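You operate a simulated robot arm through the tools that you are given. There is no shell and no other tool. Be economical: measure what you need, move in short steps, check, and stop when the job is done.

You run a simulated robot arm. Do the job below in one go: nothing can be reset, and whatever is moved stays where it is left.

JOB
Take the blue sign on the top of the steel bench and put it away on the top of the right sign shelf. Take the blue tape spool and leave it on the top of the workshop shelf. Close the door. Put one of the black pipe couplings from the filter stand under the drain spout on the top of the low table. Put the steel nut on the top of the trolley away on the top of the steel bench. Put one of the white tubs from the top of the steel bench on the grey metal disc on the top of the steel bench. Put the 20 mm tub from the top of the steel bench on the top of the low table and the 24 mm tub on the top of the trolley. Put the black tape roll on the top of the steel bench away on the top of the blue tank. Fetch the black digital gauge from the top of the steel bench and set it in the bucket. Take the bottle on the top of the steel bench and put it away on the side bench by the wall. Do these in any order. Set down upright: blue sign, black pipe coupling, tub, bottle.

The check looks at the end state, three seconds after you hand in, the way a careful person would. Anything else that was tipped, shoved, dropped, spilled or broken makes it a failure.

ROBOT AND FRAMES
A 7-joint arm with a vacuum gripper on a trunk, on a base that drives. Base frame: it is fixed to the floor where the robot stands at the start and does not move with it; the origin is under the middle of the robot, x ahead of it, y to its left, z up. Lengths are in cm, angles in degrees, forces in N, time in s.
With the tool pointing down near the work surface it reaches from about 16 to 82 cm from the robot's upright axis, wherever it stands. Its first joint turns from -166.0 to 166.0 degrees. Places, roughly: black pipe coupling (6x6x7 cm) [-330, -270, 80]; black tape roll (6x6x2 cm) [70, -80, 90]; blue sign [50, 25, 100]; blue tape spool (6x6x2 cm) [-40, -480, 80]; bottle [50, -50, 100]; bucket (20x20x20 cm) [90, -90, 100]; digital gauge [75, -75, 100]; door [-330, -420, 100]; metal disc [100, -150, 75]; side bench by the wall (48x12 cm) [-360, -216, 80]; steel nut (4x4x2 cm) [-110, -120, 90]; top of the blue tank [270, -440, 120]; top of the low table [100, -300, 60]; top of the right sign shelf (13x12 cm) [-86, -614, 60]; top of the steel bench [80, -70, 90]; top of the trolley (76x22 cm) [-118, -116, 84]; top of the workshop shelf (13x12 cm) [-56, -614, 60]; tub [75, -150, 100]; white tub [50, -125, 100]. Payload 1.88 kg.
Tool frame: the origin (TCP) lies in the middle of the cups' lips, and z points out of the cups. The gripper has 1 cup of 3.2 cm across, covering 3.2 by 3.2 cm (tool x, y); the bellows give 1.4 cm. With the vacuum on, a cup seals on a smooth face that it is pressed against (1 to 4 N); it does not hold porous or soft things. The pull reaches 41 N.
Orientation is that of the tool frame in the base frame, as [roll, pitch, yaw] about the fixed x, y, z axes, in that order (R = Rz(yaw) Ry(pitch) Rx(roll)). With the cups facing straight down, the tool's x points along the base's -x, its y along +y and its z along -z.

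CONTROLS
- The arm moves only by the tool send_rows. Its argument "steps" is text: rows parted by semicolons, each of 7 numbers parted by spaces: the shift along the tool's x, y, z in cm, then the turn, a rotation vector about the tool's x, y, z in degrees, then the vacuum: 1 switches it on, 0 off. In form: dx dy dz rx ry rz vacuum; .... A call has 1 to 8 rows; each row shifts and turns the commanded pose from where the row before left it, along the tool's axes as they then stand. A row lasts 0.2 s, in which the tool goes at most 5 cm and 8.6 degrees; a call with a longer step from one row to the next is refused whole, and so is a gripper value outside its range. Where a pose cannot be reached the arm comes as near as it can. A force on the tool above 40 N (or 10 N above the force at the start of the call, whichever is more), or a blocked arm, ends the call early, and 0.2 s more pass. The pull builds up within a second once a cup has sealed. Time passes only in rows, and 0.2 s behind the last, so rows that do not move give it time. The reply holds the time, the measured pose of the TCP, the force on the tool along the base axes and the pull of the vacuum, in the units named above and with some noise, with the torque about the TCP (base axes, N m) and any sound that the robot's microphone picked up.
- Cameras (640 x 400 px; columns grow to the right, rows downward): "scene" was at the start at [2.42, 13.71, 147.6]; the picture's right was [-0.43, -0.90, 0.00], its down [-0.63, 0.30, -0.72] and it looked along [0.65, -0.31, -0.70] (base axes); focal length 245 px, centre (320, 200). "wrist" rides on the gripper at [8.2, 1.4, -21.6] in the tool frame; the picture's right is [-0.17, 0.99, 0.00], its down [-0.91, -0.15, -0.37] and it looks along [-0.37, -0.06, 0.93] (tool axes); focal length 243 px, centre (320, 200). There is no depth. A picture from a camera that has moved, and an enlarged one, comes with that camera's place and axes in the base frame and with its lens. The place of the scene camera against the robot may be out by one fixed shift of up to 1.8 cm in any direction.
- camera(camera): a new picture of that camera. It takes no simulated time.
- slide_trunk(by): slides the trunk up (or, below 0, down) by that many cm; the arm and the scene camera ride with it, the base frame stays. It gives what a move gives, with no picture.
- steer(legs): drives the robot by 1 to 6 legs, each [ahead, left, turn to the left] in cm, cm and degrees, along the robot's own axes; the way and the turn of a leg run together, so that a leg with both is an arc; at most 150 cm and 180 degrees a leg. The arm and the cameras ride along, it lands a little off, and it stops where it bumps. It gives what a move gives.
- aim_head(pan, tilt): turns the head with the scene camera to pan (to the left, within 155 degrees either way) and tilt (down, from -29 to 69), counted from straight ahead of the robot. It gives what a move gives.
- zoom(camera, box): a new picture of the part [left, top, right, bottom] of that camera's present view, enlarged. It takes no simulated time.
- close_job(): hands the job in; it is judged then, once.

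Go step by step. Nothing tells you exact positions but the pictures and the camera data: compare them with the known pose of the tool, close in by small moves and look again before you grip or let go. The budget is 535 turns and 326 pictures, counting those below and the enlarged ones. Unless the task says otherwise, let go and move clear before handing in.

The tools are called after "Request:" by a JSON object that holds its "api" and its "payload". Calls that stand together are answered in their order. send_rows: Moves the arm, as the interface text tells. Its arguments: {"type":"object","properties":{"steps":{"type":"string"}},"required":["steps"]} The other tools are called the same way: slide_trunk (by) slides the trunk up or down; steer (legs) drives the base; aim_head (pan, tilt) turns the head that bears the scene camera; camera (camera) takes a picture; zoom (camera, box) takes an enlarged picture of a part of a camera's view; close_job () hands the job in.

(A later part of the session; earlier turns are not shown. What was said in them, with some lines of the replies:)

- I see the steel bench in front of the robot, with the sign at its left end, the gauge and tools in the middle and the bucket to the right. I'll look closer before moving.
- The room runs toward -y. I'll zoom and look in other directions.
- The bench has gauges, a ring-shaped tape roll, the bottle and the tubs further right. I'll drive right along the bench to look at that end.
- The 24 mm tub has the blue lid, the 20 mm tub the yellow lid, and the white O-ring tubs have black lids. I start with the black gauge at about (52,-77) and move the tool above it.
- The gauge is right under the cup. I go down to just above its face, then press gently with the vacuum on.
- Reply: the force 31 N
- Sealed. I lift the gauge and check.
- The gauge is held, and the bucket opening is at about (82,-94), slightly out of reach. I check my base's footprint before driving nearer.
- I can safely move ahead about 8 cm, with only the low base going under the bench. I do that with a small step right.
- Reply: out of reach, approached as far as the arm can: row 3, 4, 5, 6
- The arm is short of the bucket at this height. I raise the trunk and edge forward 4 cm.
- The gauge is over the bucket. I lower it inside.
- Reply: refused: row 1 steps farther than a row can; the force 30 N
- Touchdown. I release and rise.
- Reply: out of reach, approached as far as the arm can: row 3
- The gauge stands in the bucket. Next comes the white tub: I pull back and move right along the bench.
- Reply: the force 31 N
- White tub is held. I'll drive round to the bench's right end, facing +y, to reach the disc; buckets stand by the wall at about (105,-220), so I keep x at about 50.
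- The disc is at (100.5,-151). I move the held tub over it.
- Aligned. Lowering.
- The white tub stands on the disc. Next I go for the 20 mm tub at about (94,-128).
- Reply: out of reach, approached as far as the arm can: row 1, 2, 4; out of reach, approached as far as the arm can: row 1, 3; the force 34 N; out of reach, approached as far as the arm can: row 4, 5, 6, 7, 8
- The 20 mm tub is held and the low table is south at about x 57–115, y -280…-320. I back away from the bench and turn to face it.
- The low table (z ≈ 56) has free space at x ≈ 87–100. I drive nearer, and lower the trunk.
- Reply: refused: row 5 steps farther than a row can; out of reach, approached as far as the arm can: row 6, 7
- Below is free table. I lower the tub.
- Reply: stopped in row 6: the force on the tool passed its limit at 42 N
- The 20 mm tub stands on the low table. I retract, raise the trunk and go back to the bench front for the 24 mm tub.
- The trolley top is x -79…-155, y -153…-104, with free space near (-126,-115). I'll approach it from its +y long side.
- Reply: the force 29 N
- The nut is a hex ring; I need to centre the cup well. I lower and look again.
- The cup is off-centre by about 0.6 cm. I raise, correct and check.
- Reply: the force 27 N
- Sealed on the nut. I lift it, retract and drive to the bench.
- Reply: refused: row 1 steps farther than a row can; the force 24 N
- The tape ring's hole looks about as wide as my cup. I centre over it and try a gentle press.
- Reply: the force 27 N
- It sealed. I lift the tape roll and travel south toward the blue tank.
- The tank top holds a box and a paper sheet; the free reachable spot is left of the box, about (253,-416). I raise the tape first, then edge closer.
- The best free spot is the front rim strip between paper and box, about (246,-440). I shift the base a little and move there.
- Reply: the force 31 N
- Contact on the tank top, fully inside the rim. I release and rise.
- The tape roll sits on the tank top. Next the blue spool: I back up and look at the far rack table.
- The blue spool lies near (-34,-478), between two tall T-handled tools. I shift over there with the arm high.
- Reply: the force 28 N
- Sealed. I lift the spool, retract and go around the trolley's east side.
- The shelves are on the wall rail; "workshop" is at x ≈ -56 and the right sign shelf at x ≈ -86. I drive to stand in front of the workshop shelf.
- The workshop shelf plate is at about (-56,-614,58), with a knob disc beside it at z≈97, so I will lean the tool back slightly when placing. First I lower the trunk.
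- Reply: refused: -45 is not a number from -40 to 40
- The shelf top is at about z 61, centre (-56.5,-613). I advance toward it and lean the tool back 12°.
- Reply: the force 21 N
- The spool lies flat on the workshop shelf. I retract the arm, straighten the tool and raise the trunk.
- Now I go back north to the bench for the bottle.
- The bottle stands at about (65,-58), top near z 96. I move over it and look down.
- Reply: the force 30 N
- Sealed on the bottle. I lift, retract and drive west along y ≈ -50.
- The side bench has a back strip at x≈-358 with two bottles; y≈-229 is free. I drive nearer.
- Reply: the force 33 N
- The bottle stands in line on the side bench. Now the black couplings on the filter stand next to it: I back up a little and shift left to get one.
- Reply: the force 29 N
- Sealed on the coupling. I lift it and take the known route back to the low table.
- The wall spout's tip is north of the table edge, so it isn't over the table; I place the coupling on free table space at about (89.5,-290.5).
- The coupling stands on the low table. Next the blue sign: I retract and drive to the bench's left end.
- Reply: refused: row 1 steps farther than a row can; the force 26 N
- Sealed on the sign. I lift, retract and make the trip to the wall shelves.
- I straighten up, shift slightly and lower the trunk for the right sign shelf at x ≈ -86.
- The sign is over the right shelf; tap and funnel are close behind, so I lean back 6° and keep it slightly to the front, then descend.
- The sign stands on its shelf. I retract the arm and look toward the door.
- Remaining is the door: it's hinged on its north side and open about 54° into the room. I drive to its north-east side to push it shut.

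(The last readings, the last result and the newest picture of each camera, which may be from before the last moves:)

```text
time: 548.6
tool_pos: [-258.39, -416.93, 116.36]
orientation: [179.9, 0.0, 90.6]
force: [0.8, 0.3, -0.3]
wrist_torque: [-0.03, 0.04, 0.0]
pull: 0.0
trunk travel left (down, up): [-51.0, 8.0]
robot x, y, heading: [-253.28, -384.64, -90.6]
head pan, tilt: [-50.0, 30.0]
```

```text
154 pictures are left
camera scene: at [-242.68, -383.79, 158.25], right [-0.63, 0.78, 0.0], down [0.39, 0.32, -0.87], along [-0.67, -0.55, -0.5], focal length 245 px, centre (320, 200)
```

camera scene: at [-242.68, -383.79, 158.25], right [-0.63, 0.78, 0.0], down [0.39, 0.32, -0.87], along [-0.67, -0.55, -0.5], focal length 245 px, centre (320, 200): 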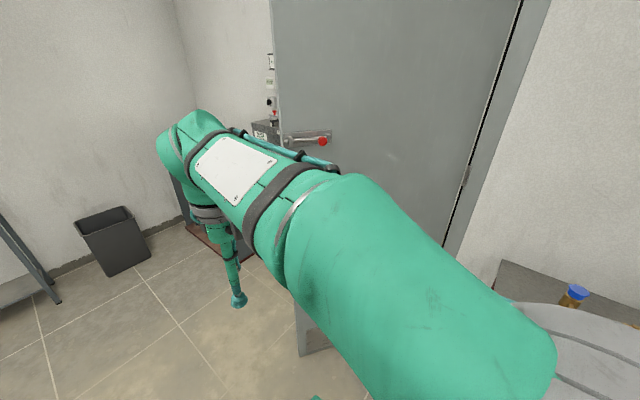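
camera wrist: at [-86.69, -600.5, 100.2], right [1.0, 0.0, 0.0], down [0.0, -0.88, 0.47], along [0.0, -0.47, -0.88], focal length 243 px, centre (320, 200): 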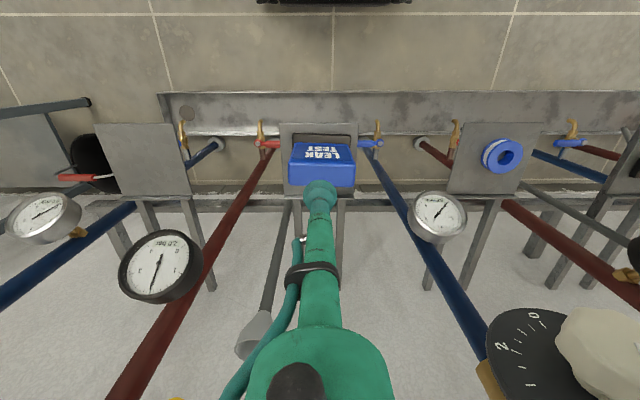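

I lower the arm below the door lever, move in and turn to face the leaf.

Request:
{"api": "slide_trunk", "payload": {"by": -35}}

Request:
{"api": "steer", "payload": {"legs": [[20, -6, 0], [0, 0, -69]]}}

Request:
{"api": "aim_head", "payload": {"pan": 0, "tilt": 35}}

Request:
{"api": "camera", "payload": {"camera": "scene"}}

Request:
{"api": "camera", "payload": {"camera": "wrist"}}

```text
time: 552.1
tool_pos: [-258.34, -417.01, 81.25]
orientation: [179.8, 0.0, 90.6]
force: [0.2, -0.2, 0.2]
wrist_torque: [0.0, 0.03, 0.02]
pull: 0.1
trunk travel left (down, up): [-16.0, 43.0]
robot x, y, heading: [-253.22, -384.51, -90.6]
head pan, tilt: [-50.0, 30.0]
```

```text
time: 556.7
tool_pos: [-291.42, -410.87, 81.36]
orientation: [179.9, 0.1, 21.0]
force: [-0.5, 0.0, -0.8]
wrist_torque: [0.02, -0.01, 0.01]
pull: 0.1
trunk travel left (down, up): [-16.0, 43.0]
robot x, y, heading: [-259.39, -404.58, -160.3]
head pan, tilt: [-50.0, 30.0]
```

```text
time: 557.9
tool_pos: [-291.43, -410.87, 81.25]
orientation: [179.9, 0.1, 21.1]
force: [0.4, -0.2, -0.2]
wrist_torque: [0.04, 0.01, 0.01]
pull: 0.1
trunk travel left (down, up): [-16.0, 43.0]
robot x, y, heading: [-259.51, -404.51, -160.6]
head pan, tilt: [0.0, 35.0]
```

```text
153 pictures are left
camera scene: at [-255.45, -419.92, 122.47], right [-0.34, 0.94, 0.0], down [0.54, 0.19, -0.82], along [-0.77, -0.27, -0.57], focal length 245 px, centre (320, 200)
```

scene: 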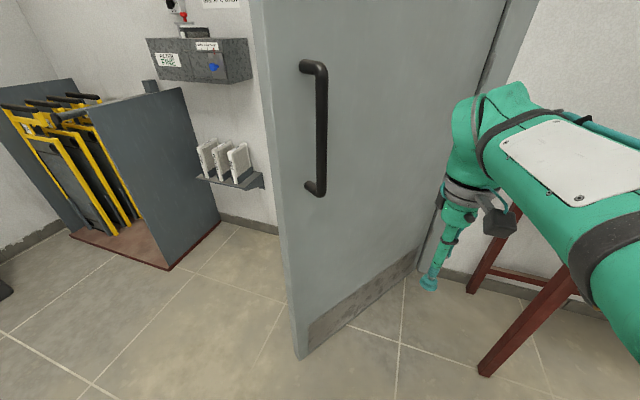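

```text
152 pictures are left
camera wrist: at [-283.11, -409.12, 102.79], right [0.2, -0.98, 0.0], down [-0.91, -0.18, 0.38], along [-0.37, -0.08, -0.93], focal length 243 px, centre (320, 200)
```

wrist: 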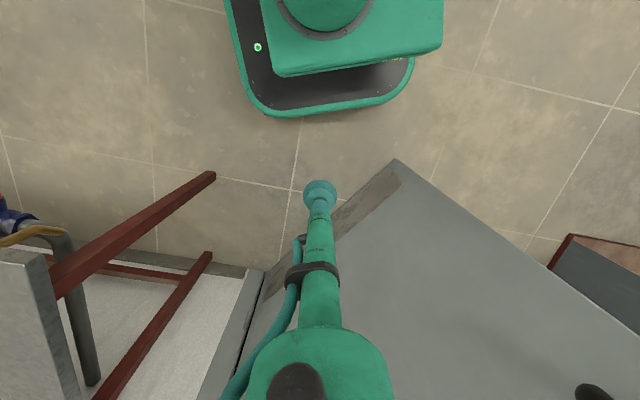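

Request:
{"api": "send_rows", "payload": {"steps": "-4.5 0 0 0 0 0 0;-4.5 0 0 0 0 0 0;-4.5 0 0 0 0 0 0;-4.5 0 0 0 0 0 0;-4.5 0 0 0 0 0 0"}}

Request:
{"api": "camera", "payload": {"camera": "wrist"}}

Request:
{"api": "camera", "payload": {"camera": "scene"}}

```text
time: 559.1
tool_pos: [-312.39, -419.02, 81.33]
orientation: [179.8, 0.3, 21.1]
force: [0.6, -0.1, -0.3]
wrist_torque: [-0.05, 0.06, 0.04]
pull: 0.1
trunk travel left (down, up): [-16.0, 43.0]
robot x, y, heading: [-259.37, -404.41, -160.5]
head pan, tilt: [0.0, 35.0]
```

```text
151 pictures are left
camera wrist: at [-304.16, -417.13, 102.92], right [0.2, -0.98, 0.01], down [-0.91, -0.18, 0.38], along [-0.37, -0.08, -0.93], focal length 243 px, centre (320, 200)
```

wrist: 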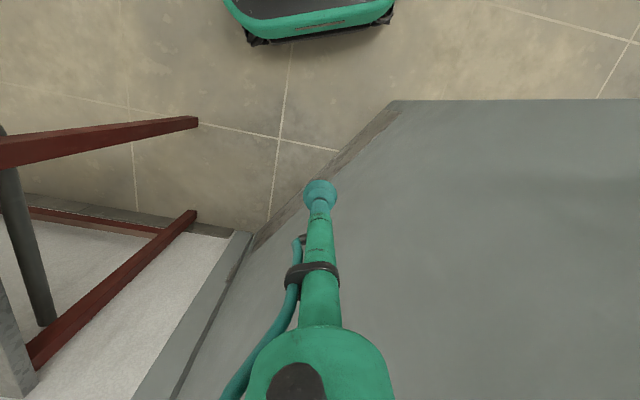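

```text
150 pictures are left
camera scene: at [-255.41, -419.92, 122.47], right [-0.34, 0.94, 0.0], down [0.54, 0.19, -0.82], along [-0.77, -0.28, -0.57], focal length 245 px, centre (320, 200)
```

scene: 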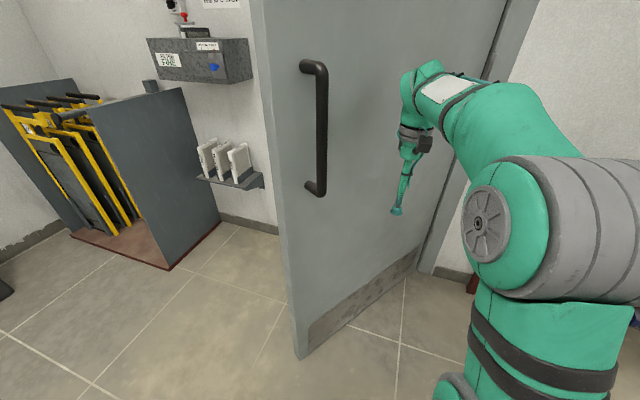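

Request:
{"api": "send_rows", "payload": {"steps": "-2.6 2.3 0 0 0 0 0;-2.6 2.3 0 0 0 0 0;-2.6 2.3 0 0 0 0 0;-2.6 2.3 0 0 0 0 0;-2.6 2.3 0 0 0 0 0;-2.6 2.3 0 0 0 0 0"}}

Request:
{"api": "camera", "payload": {"camera": "scene"}}

```text
time: 560.5
tool_pos: [-321.98, -437.54, 81.47]
orientation: [179.7, 0.2, 21.1]
force: [-0.7, -0.2, 0.8]
wrist_torque: [-0.09, 0.0, 0.01]
pull: 0.2
trunk travel left (down, up): [-16.0, 43.0]
robot x, y, heading: [-259.75, -404.42, -160.6]
head pan, tilt: [0.0, 35.0]
```

```text
149 pictures are left
camera scene: at [-255.45, -419.92, 122.47], right [-0.34, 0.94, 0.0], down [0.54, 0.19, -0.82], along [-0.77, -0.28, -0.57], focal length 245 px, centre (320, 200)
```

scene: 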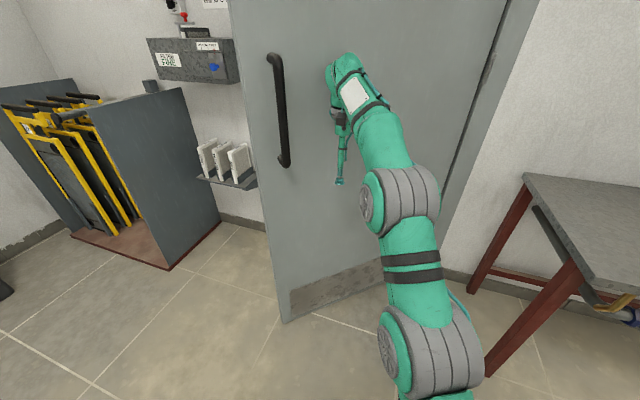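

The door is moving freely. I retract a little, advance the base and push again.

Request:
{"api": "send_rows", "payload": {"steps": "4.5 -1 0 0 0 0 0;4.5 -1 0 0 0 0 0;4.5 -1 0 0 0 0 0;4.5 -1 0 0 0 0 0;4.5 -1 0 0 0 0 0"}}

Request:
{"api": "steer", "payload": {"legs": [[24, 5, -10]]}}

Request:
{"api": "camera", "payload": {"camera": "scene"}}

Request:
{"api": "camera", "payload": {"camera": "wrist"}}

```text
time: 561.7
tool_pos: [-302.71, -424.65, 81.2]
orientation: [179.8, 0.0, 21.1]
force: [0.6, -0.3, -0.3]
wrist_torque: [0.06, -0.07, 0.0]
pull: 0.1
trunk travel left (down, up): [-16.0, 43.0]
robot x, y, heading: [-259.17, -404.35, -160.3]
head pan, tilt: [0.0, 35.0]
```

```text
time: 563.5
tool_pos: [-327.74, -427.72, 81.21]
orientation: [179.8, 0.1, 11.0]
force: [1.5, -0.4, 0.8]
wrist_torque: [0.05, 0.01, 0.01]
pull: 0.2
trunk travel left (down, up): [-16.0, 43.0]
robot x, y, heading: [-281.61, -415.17, -170.2]
head pan, tilt: [0.0, 35.0]
```

```text
148 pictures are left
camera scene: at [-280.43, -431.03, 122.47], right [-0.17, 0.99, 0.0], down [0.57, 0.1, -0.82], along [-0.81, -0.14, -0.57], focal length 245 px, centre (320, 200)
```

scene: 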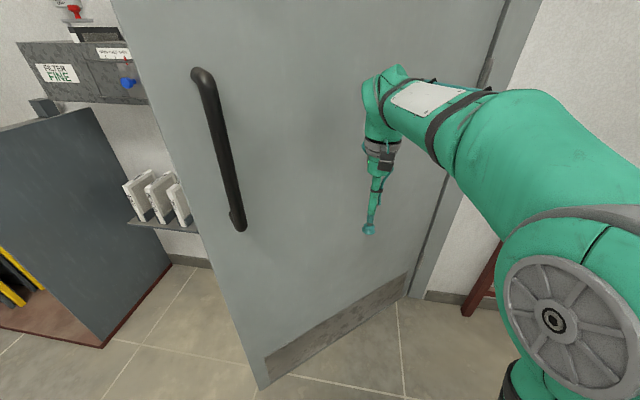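

```text
147 pictures are left
camera wrist: at [-319.28, -427.39, 102.84], right [0.03, -1.0, 0.0], down [-0.93, -0.02, 0.38], along [-0.38, -0.01, -0.93], focal length 243 px, centre (320, 200)
```

wrist: 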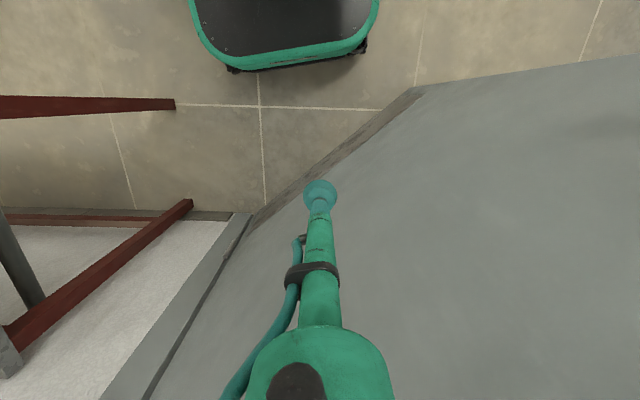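

Request:
{"api": "send_rows", "payload": {"steps": "-2.2 3.3 0 0 0 0 0;-2.2 3.3 0 0 0 0 0;-2.2 3.3 0 0 0 0 0;-2.6 3 0 0 0 0 0;-2.6 3 0 0 0 0 0;-2.6 3 0 0 0 0 0;-2.6 3 0 0 0 0 0;-2.6 3 0 0 0 0 0"}}

Request:
{"api": "camera", "payload": {"camera": "scene"}}

Request:
{"api": "camera", "payload": {"camera": "wrist"}}

```text
time: 565.5
tool_pos: [-340.95, -454.78, 88.65]
orientation: [177.5, 6.4, 11.4]
force: [2.1, 0.8, 3.1]
wrist_torque: [-0.18, 0.25, -0.01]
pull: 0.0
trunk travel left (down, up): [-16.0, 43.0]
robot x, y, heading: [-281.43, -414.91, -170.3]
head pan, tilt: [0.0, 35.0]
stopped in row 8: the arm was blocked; the commanded pose is now the measured one
```

```text
146 pictures are left
camera scene: at [-280.21, -430.88, 122.5], right [-0.17, 0.99, 0.0], down [0.56, 0.1, -0.82], along [-0.81, -0.14, -0.57], focal length 245 px, centre (320, 200)
```

scene: 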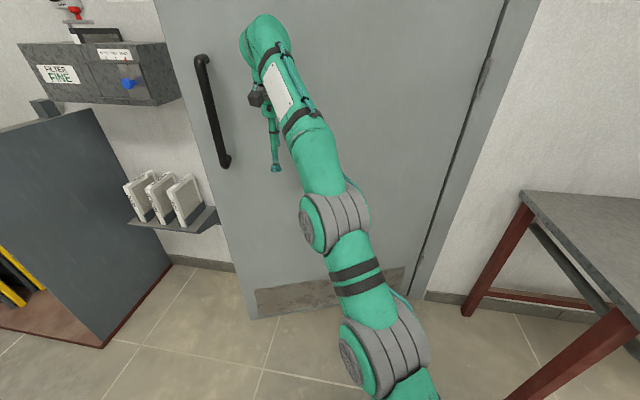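

```text
145 pictures are left
camera wrist: at [-330.53, -453.12, 109.28], right [0.04, -1.0, 0.06], down [-0.89, 0.0, 0.47], along [-0.46, -0.07, -0.88], focal length 243 px, centre (320, 200)
```

wrist: 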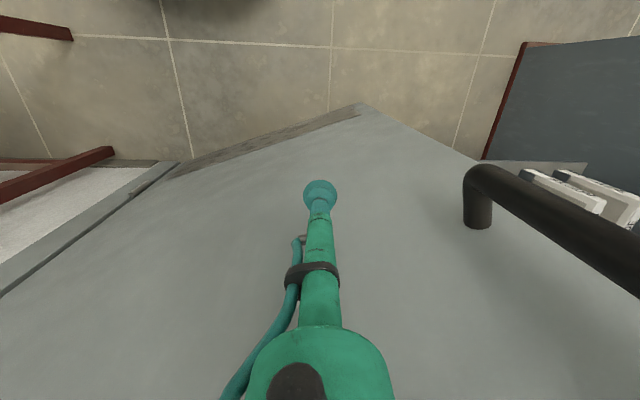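

Request:
{"api": "send_rows", "payload": {"steps": "4 -2 0 0 0 0 0;4 -2 0 2.5 6.4 0 0;4 -2 0 0 0 0 0;4 -2 0 0 0 0 0;4 -2.5 0 0 0 0 0;4 -2.5 0 0 0 0 0;4 -2.5 0 0 0 0 0"}}

Request:
{"api": "steer", "payload": {"legs": [[21, 27, -10]]}}

Request:
{"api": "camera", "payload": {"camera": "scene"}}

Request:
{"api": "camera", "payload": {"camera": "wrist"}}

```text
time: 567.1
tool_pos: [-316.99, -434.27, 87.25]
orientation: [-179.8, -1.2, 11.5]
force: [-0.4, 0.0, -0.9]
wrist_torque: [0.03, -0.04, 0.01]
pull: 0.1
trunk travel left (down, up): [-16.0, 43.0]
robot x, y, heading: [-281.52, -415.08, -170.3]
head pan, tilt: [0.0, 35.0]
```

```text
time: 569.4
tool_pos: [-338.78, -456.74, 87.38]
orientation: [-179.7, -1.0, 1.6]
force: [0.2, 0.0, -0.7]
wrist_torque: [0.02, 0.02, -0.02]
pull: 0.0
trunk travel left (down, up): [-16.0, 43.0]
robot x, y, heading: [-300.45, -444.16, 179.8]
head pan, tilt: [0.0, 35.0]
```

```text
144 pictures are left
camera scene: at [-302.22, -459.63, 122.47], right [0.0, 1.0, 0.0], down [0.57, 0.0, -0.82], along [-0.82, 0.0, -0.57], focal length 245 px, centre (320, 200)
```

scene: 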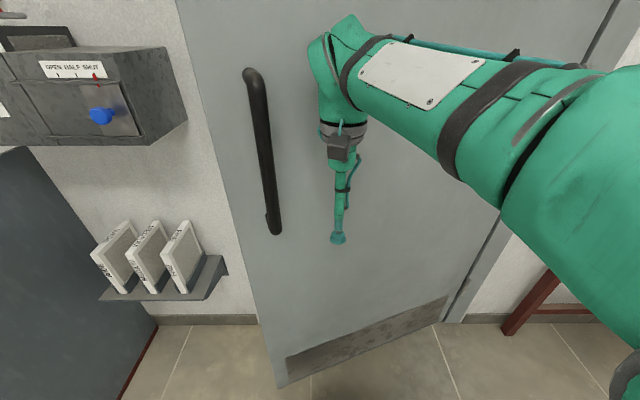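

```text
143 pictures are left
camera wrist: at [-330.85, -458.05, 109.05], right [-0.14, -0.99, -0.01], down [-0.92, 0.13, 0.36], along [-0.36, 0.06, -0.93], focal length 243 px, centre (320, 200)
```

wrist: 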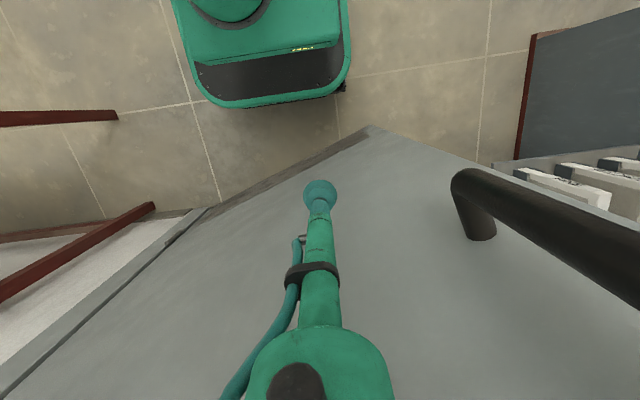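

Request:
{"api": "send_rows", "payload": {"steps": "-4 0.5 0 0 0 0 0;-4 0.5 0 0 0 0 0;-4 0.5 0 0 0 0 0;-4 0.5 0 0 0 0 0;-3 0.4 0 0 0 0 0;-2 0.2 0 0 0 0 0"}}

Request:
{"api": "camera", "payload": {"camera": "scene"}}

Request:
{"api": "camera", "payload": {"camera": "wrist"}}

```text
time: 570.8
tool_pos: [-359.79, -459.84, 86.92]
orientation: [-179.8, -0.9, 1.5]
force: [0.0, -1.4, 0.4]
wrist_torque: [0.02, 0.05, 0.02]
pull: 0.0
trunk travel left (down, up): [-16.0, 43.0]
robot x, y, heading: [-299.97, -444.24, 179.8]
head pan, tilt: [0.0, 35.0]
```

```text
142 pictures are left
camera scene: at [-302.23, -459.63, 122.47], right [0.0, 1.0, 0.0], down [0.57, 0.0, -0.82], along [-0.82, 0.0, -0.57], focal length 245 px, centre (320, 200)
```

scene: 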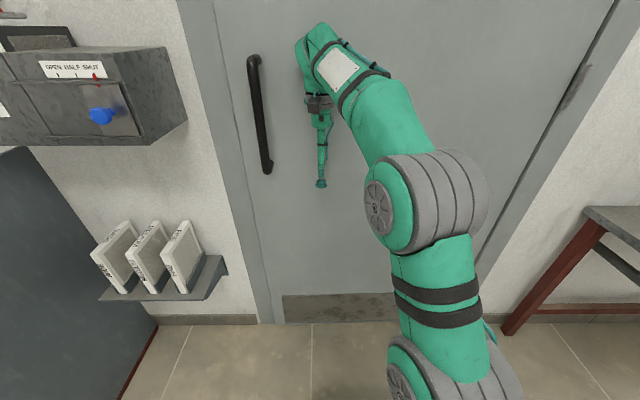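

```text
141 pictures are left
camera wrist: at [-351.91, -461.18, 108.62], right [-0.14, -0.99, -0.01], down [-0.92, 0.13, 0.36], along [-0.36, 0.06, -0.93], focal length 243 px, centre (320, 200)
```

wrist: 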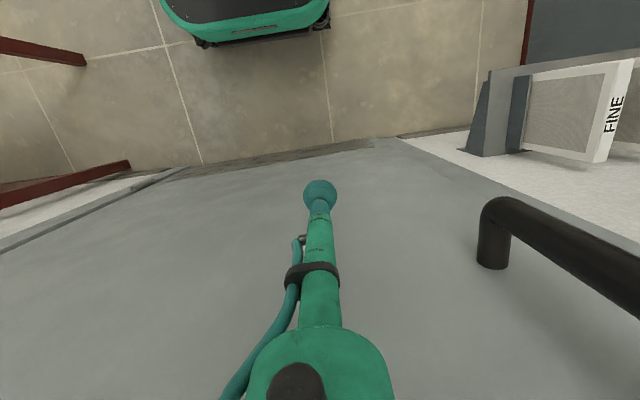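

Request:
{"api": "send_rows", "payload": {"steps": "-2.5 0 0 0 0 0 0;-2.5 0 0 0 0 0 0;-2 0 0 0 0 0 0;-1.5 0 0 0 0 0 0"}}

Request:
{"api": "camera", "payload": {"camera": "scene"}}

Request:
{"api": "camera", "payload": {"camera": "wrist"}}

```text
time: 572.0
tool_pos: [-364.05, -462.11, 88.39]
orientation: [179.8, 0.3, 2.9]
force: [-0.1, 0.1, -0.7]
wrist_torque: [-0.03, -0.03, 0.03]
pull: 0.0
out of reach, approached as far as the arm can: row 4
trunk travel left (down, up): [-16.0, 43.0]
robot x, y, heading: [-298.47, -444.54, -179.5]
head pan, tilt: [0.0, 35.0]
stopped in row 4: the arm was blocked; the commanded pose is now the measured one
```

```text
140 pictures are left
camera scene: at [-298.96, -459.97, 122.71], right [-0.01, 1.0, 0.0], down [0.56, 0.0, -0.83], along [-0.83, -0.01, -0.56], focal length 245 px, centre (320, 200)
```

scene: 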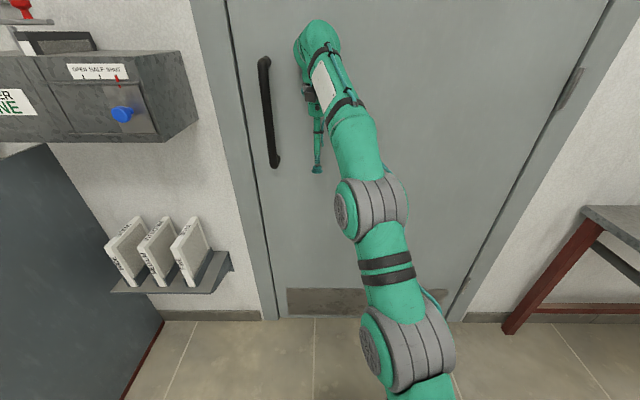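

```text
139 pictures are left
camera wrist: at [-355.56, -463.04, 109.96], right [-0.11, -0.99, 0.0], down [-0.92, 0.11, 0.38], along [-0.38, 0.04, -0.93], focal length 243 px, centre (320, 200)
```

wrist: 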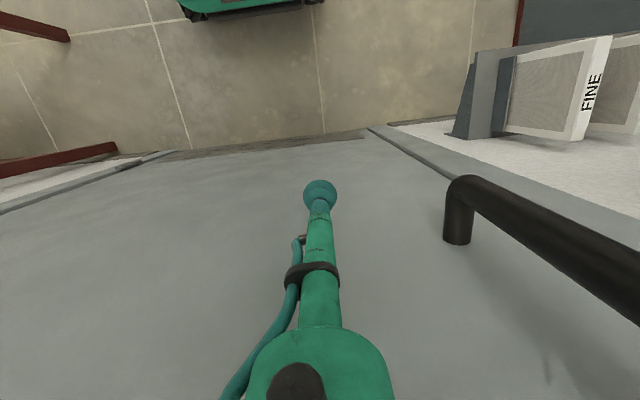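

Request:
{"api": "zoom", "payload": {"camera": "scene", "box": [190, 180, 350, 340]}}

Request:
{"api": "zoom", "payload": {"camera": "wrist", "box": [300, 90, 500, 230]}}

```text
2.50 times, centred on (270, 260) of scene
camera zoom: at [-298.96, -459.97, 122.71], right [-0.01, 1.0, 0.0], down [0.56, 0.0, -0.83], along [-0.83, -0.01, -0.56], focal length 612 px, centre (445, 50)
```

zoom: 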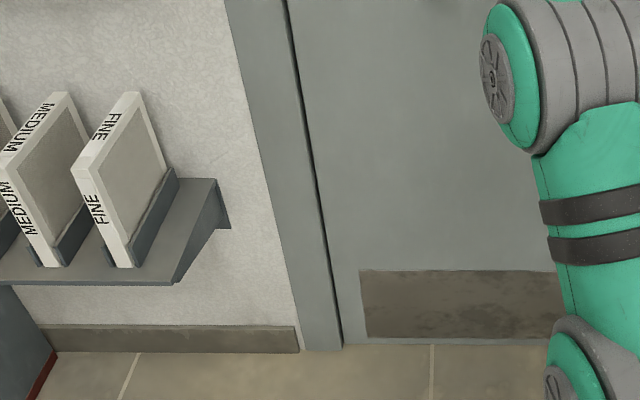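

```text
2.86 times, centred on (400, 160) of wrist
camera zoom: at [-355.56, -463.04, 109.96], right [-0.11, -0.99, 0.0], down [-0.92, 0.11, 0.38], along [-0.38, 0.04, -0.93], focal length 693 px, centre (91, 314)
```

zoom: 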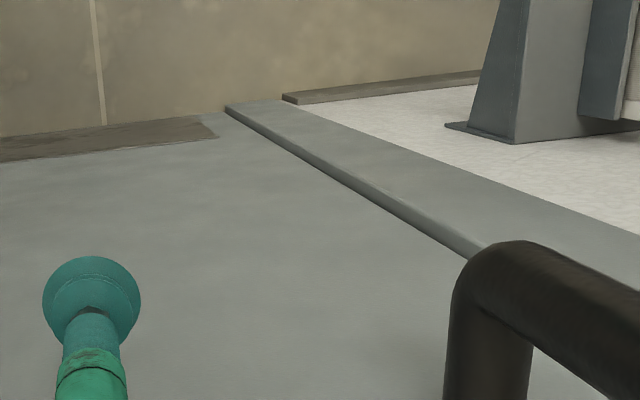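

The door leaf sits flush inside its frame. I retract, back off and verify it stays shut.

Request:
{"api": "send_rows", "payload": {"steps": "4 0 0 0 0 0 0;4.5 0 0 0 0 0 0;4.5 0 0 0 0 0 0;4.5 0 0 0 0 0 0;4.5 0 0 0 0 0 0"}}

Request:
{"api": "steer", "payload": {"legs": [[-45, 0, 0]]}}

Request:
{"api": "aim_head", "payload": {"pan": 0, "tilt": 15}}

Request:
{"api": "camera", "payload": {"camera": "scene"}}

```text
time: 573.1
tool_pos: [-343.58, -460.69, 87.08]
orientation: [-179.9, -0.9, 2.8]
force: [-0.8, -0.3, -1.2]
wrist_torque: [0.01, -0.1, 0.01]
pull: 0.0
trunk travel left (down, up): [-16.0, 43.0]
robot x, y, heading: [-298.74, -444.11, -179.5]
head pan, tilt: [0.0, 35.0]
```

```text
time: 575.9
tool_pos: [-298.64, -460.56, 87.07]
orientation: [-180.0, -0.7, 2.6]
force: [0.2, -0.6, -0.2]
wrist_torque: [0.0, -0.04, 0.0]
pull: 0.0
trunk travel left (down, up): [-16.0, 43.0]
robot x, y, heading: [-253.95, -444.31, -179.8]
head pan, tilt: [0.0, 35.0]
```

```text
time: 576.7
tool_pos: [-298.56, -460.45, 87.31]
orientation: [-180.0, -0.8, 2.5]
force: [-0.2, -1.0, 0.1]
wrist_torque: [-0.02, -0.04, -0.02]
pull: 0.0
trunk travel left (down, up): [-16.0, 43.0]
robot x, y, heading: [-253.92, -444.25, -180.1]
head pan, tilt: [0.0, 15.0]
```

```text
136 pictures are left
camera scene: at [-256.17, -459.87, 125.66], right [0.0, 1.0, 0.0], down [0.26, 0.0, -0.97], along [-0.97, 0.0, -0.26], focal length 245 px, centre (320, 200)
```

scene: 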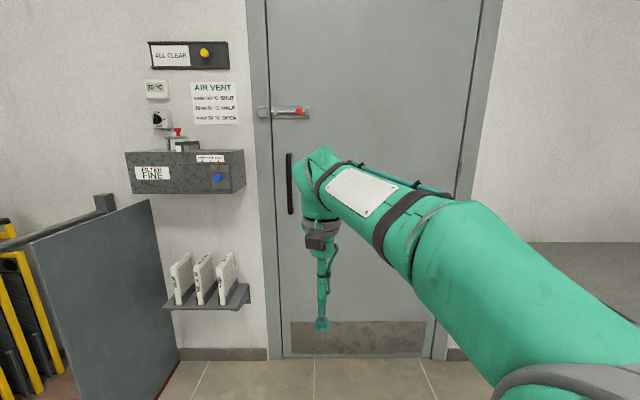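

Request:
{"api": "close_job", "payload": {}}

```text
The job is handed in.
```

All eleven tasks are done and the job is handed in: every item was set down where you asked, the upright ones standing, and the door is closed in its frame but not bolted.

I read "under the drain spout" as describing where the couplings stood on the filter stand. The coupling therefore went on a free spot of the low table, not under a spout.
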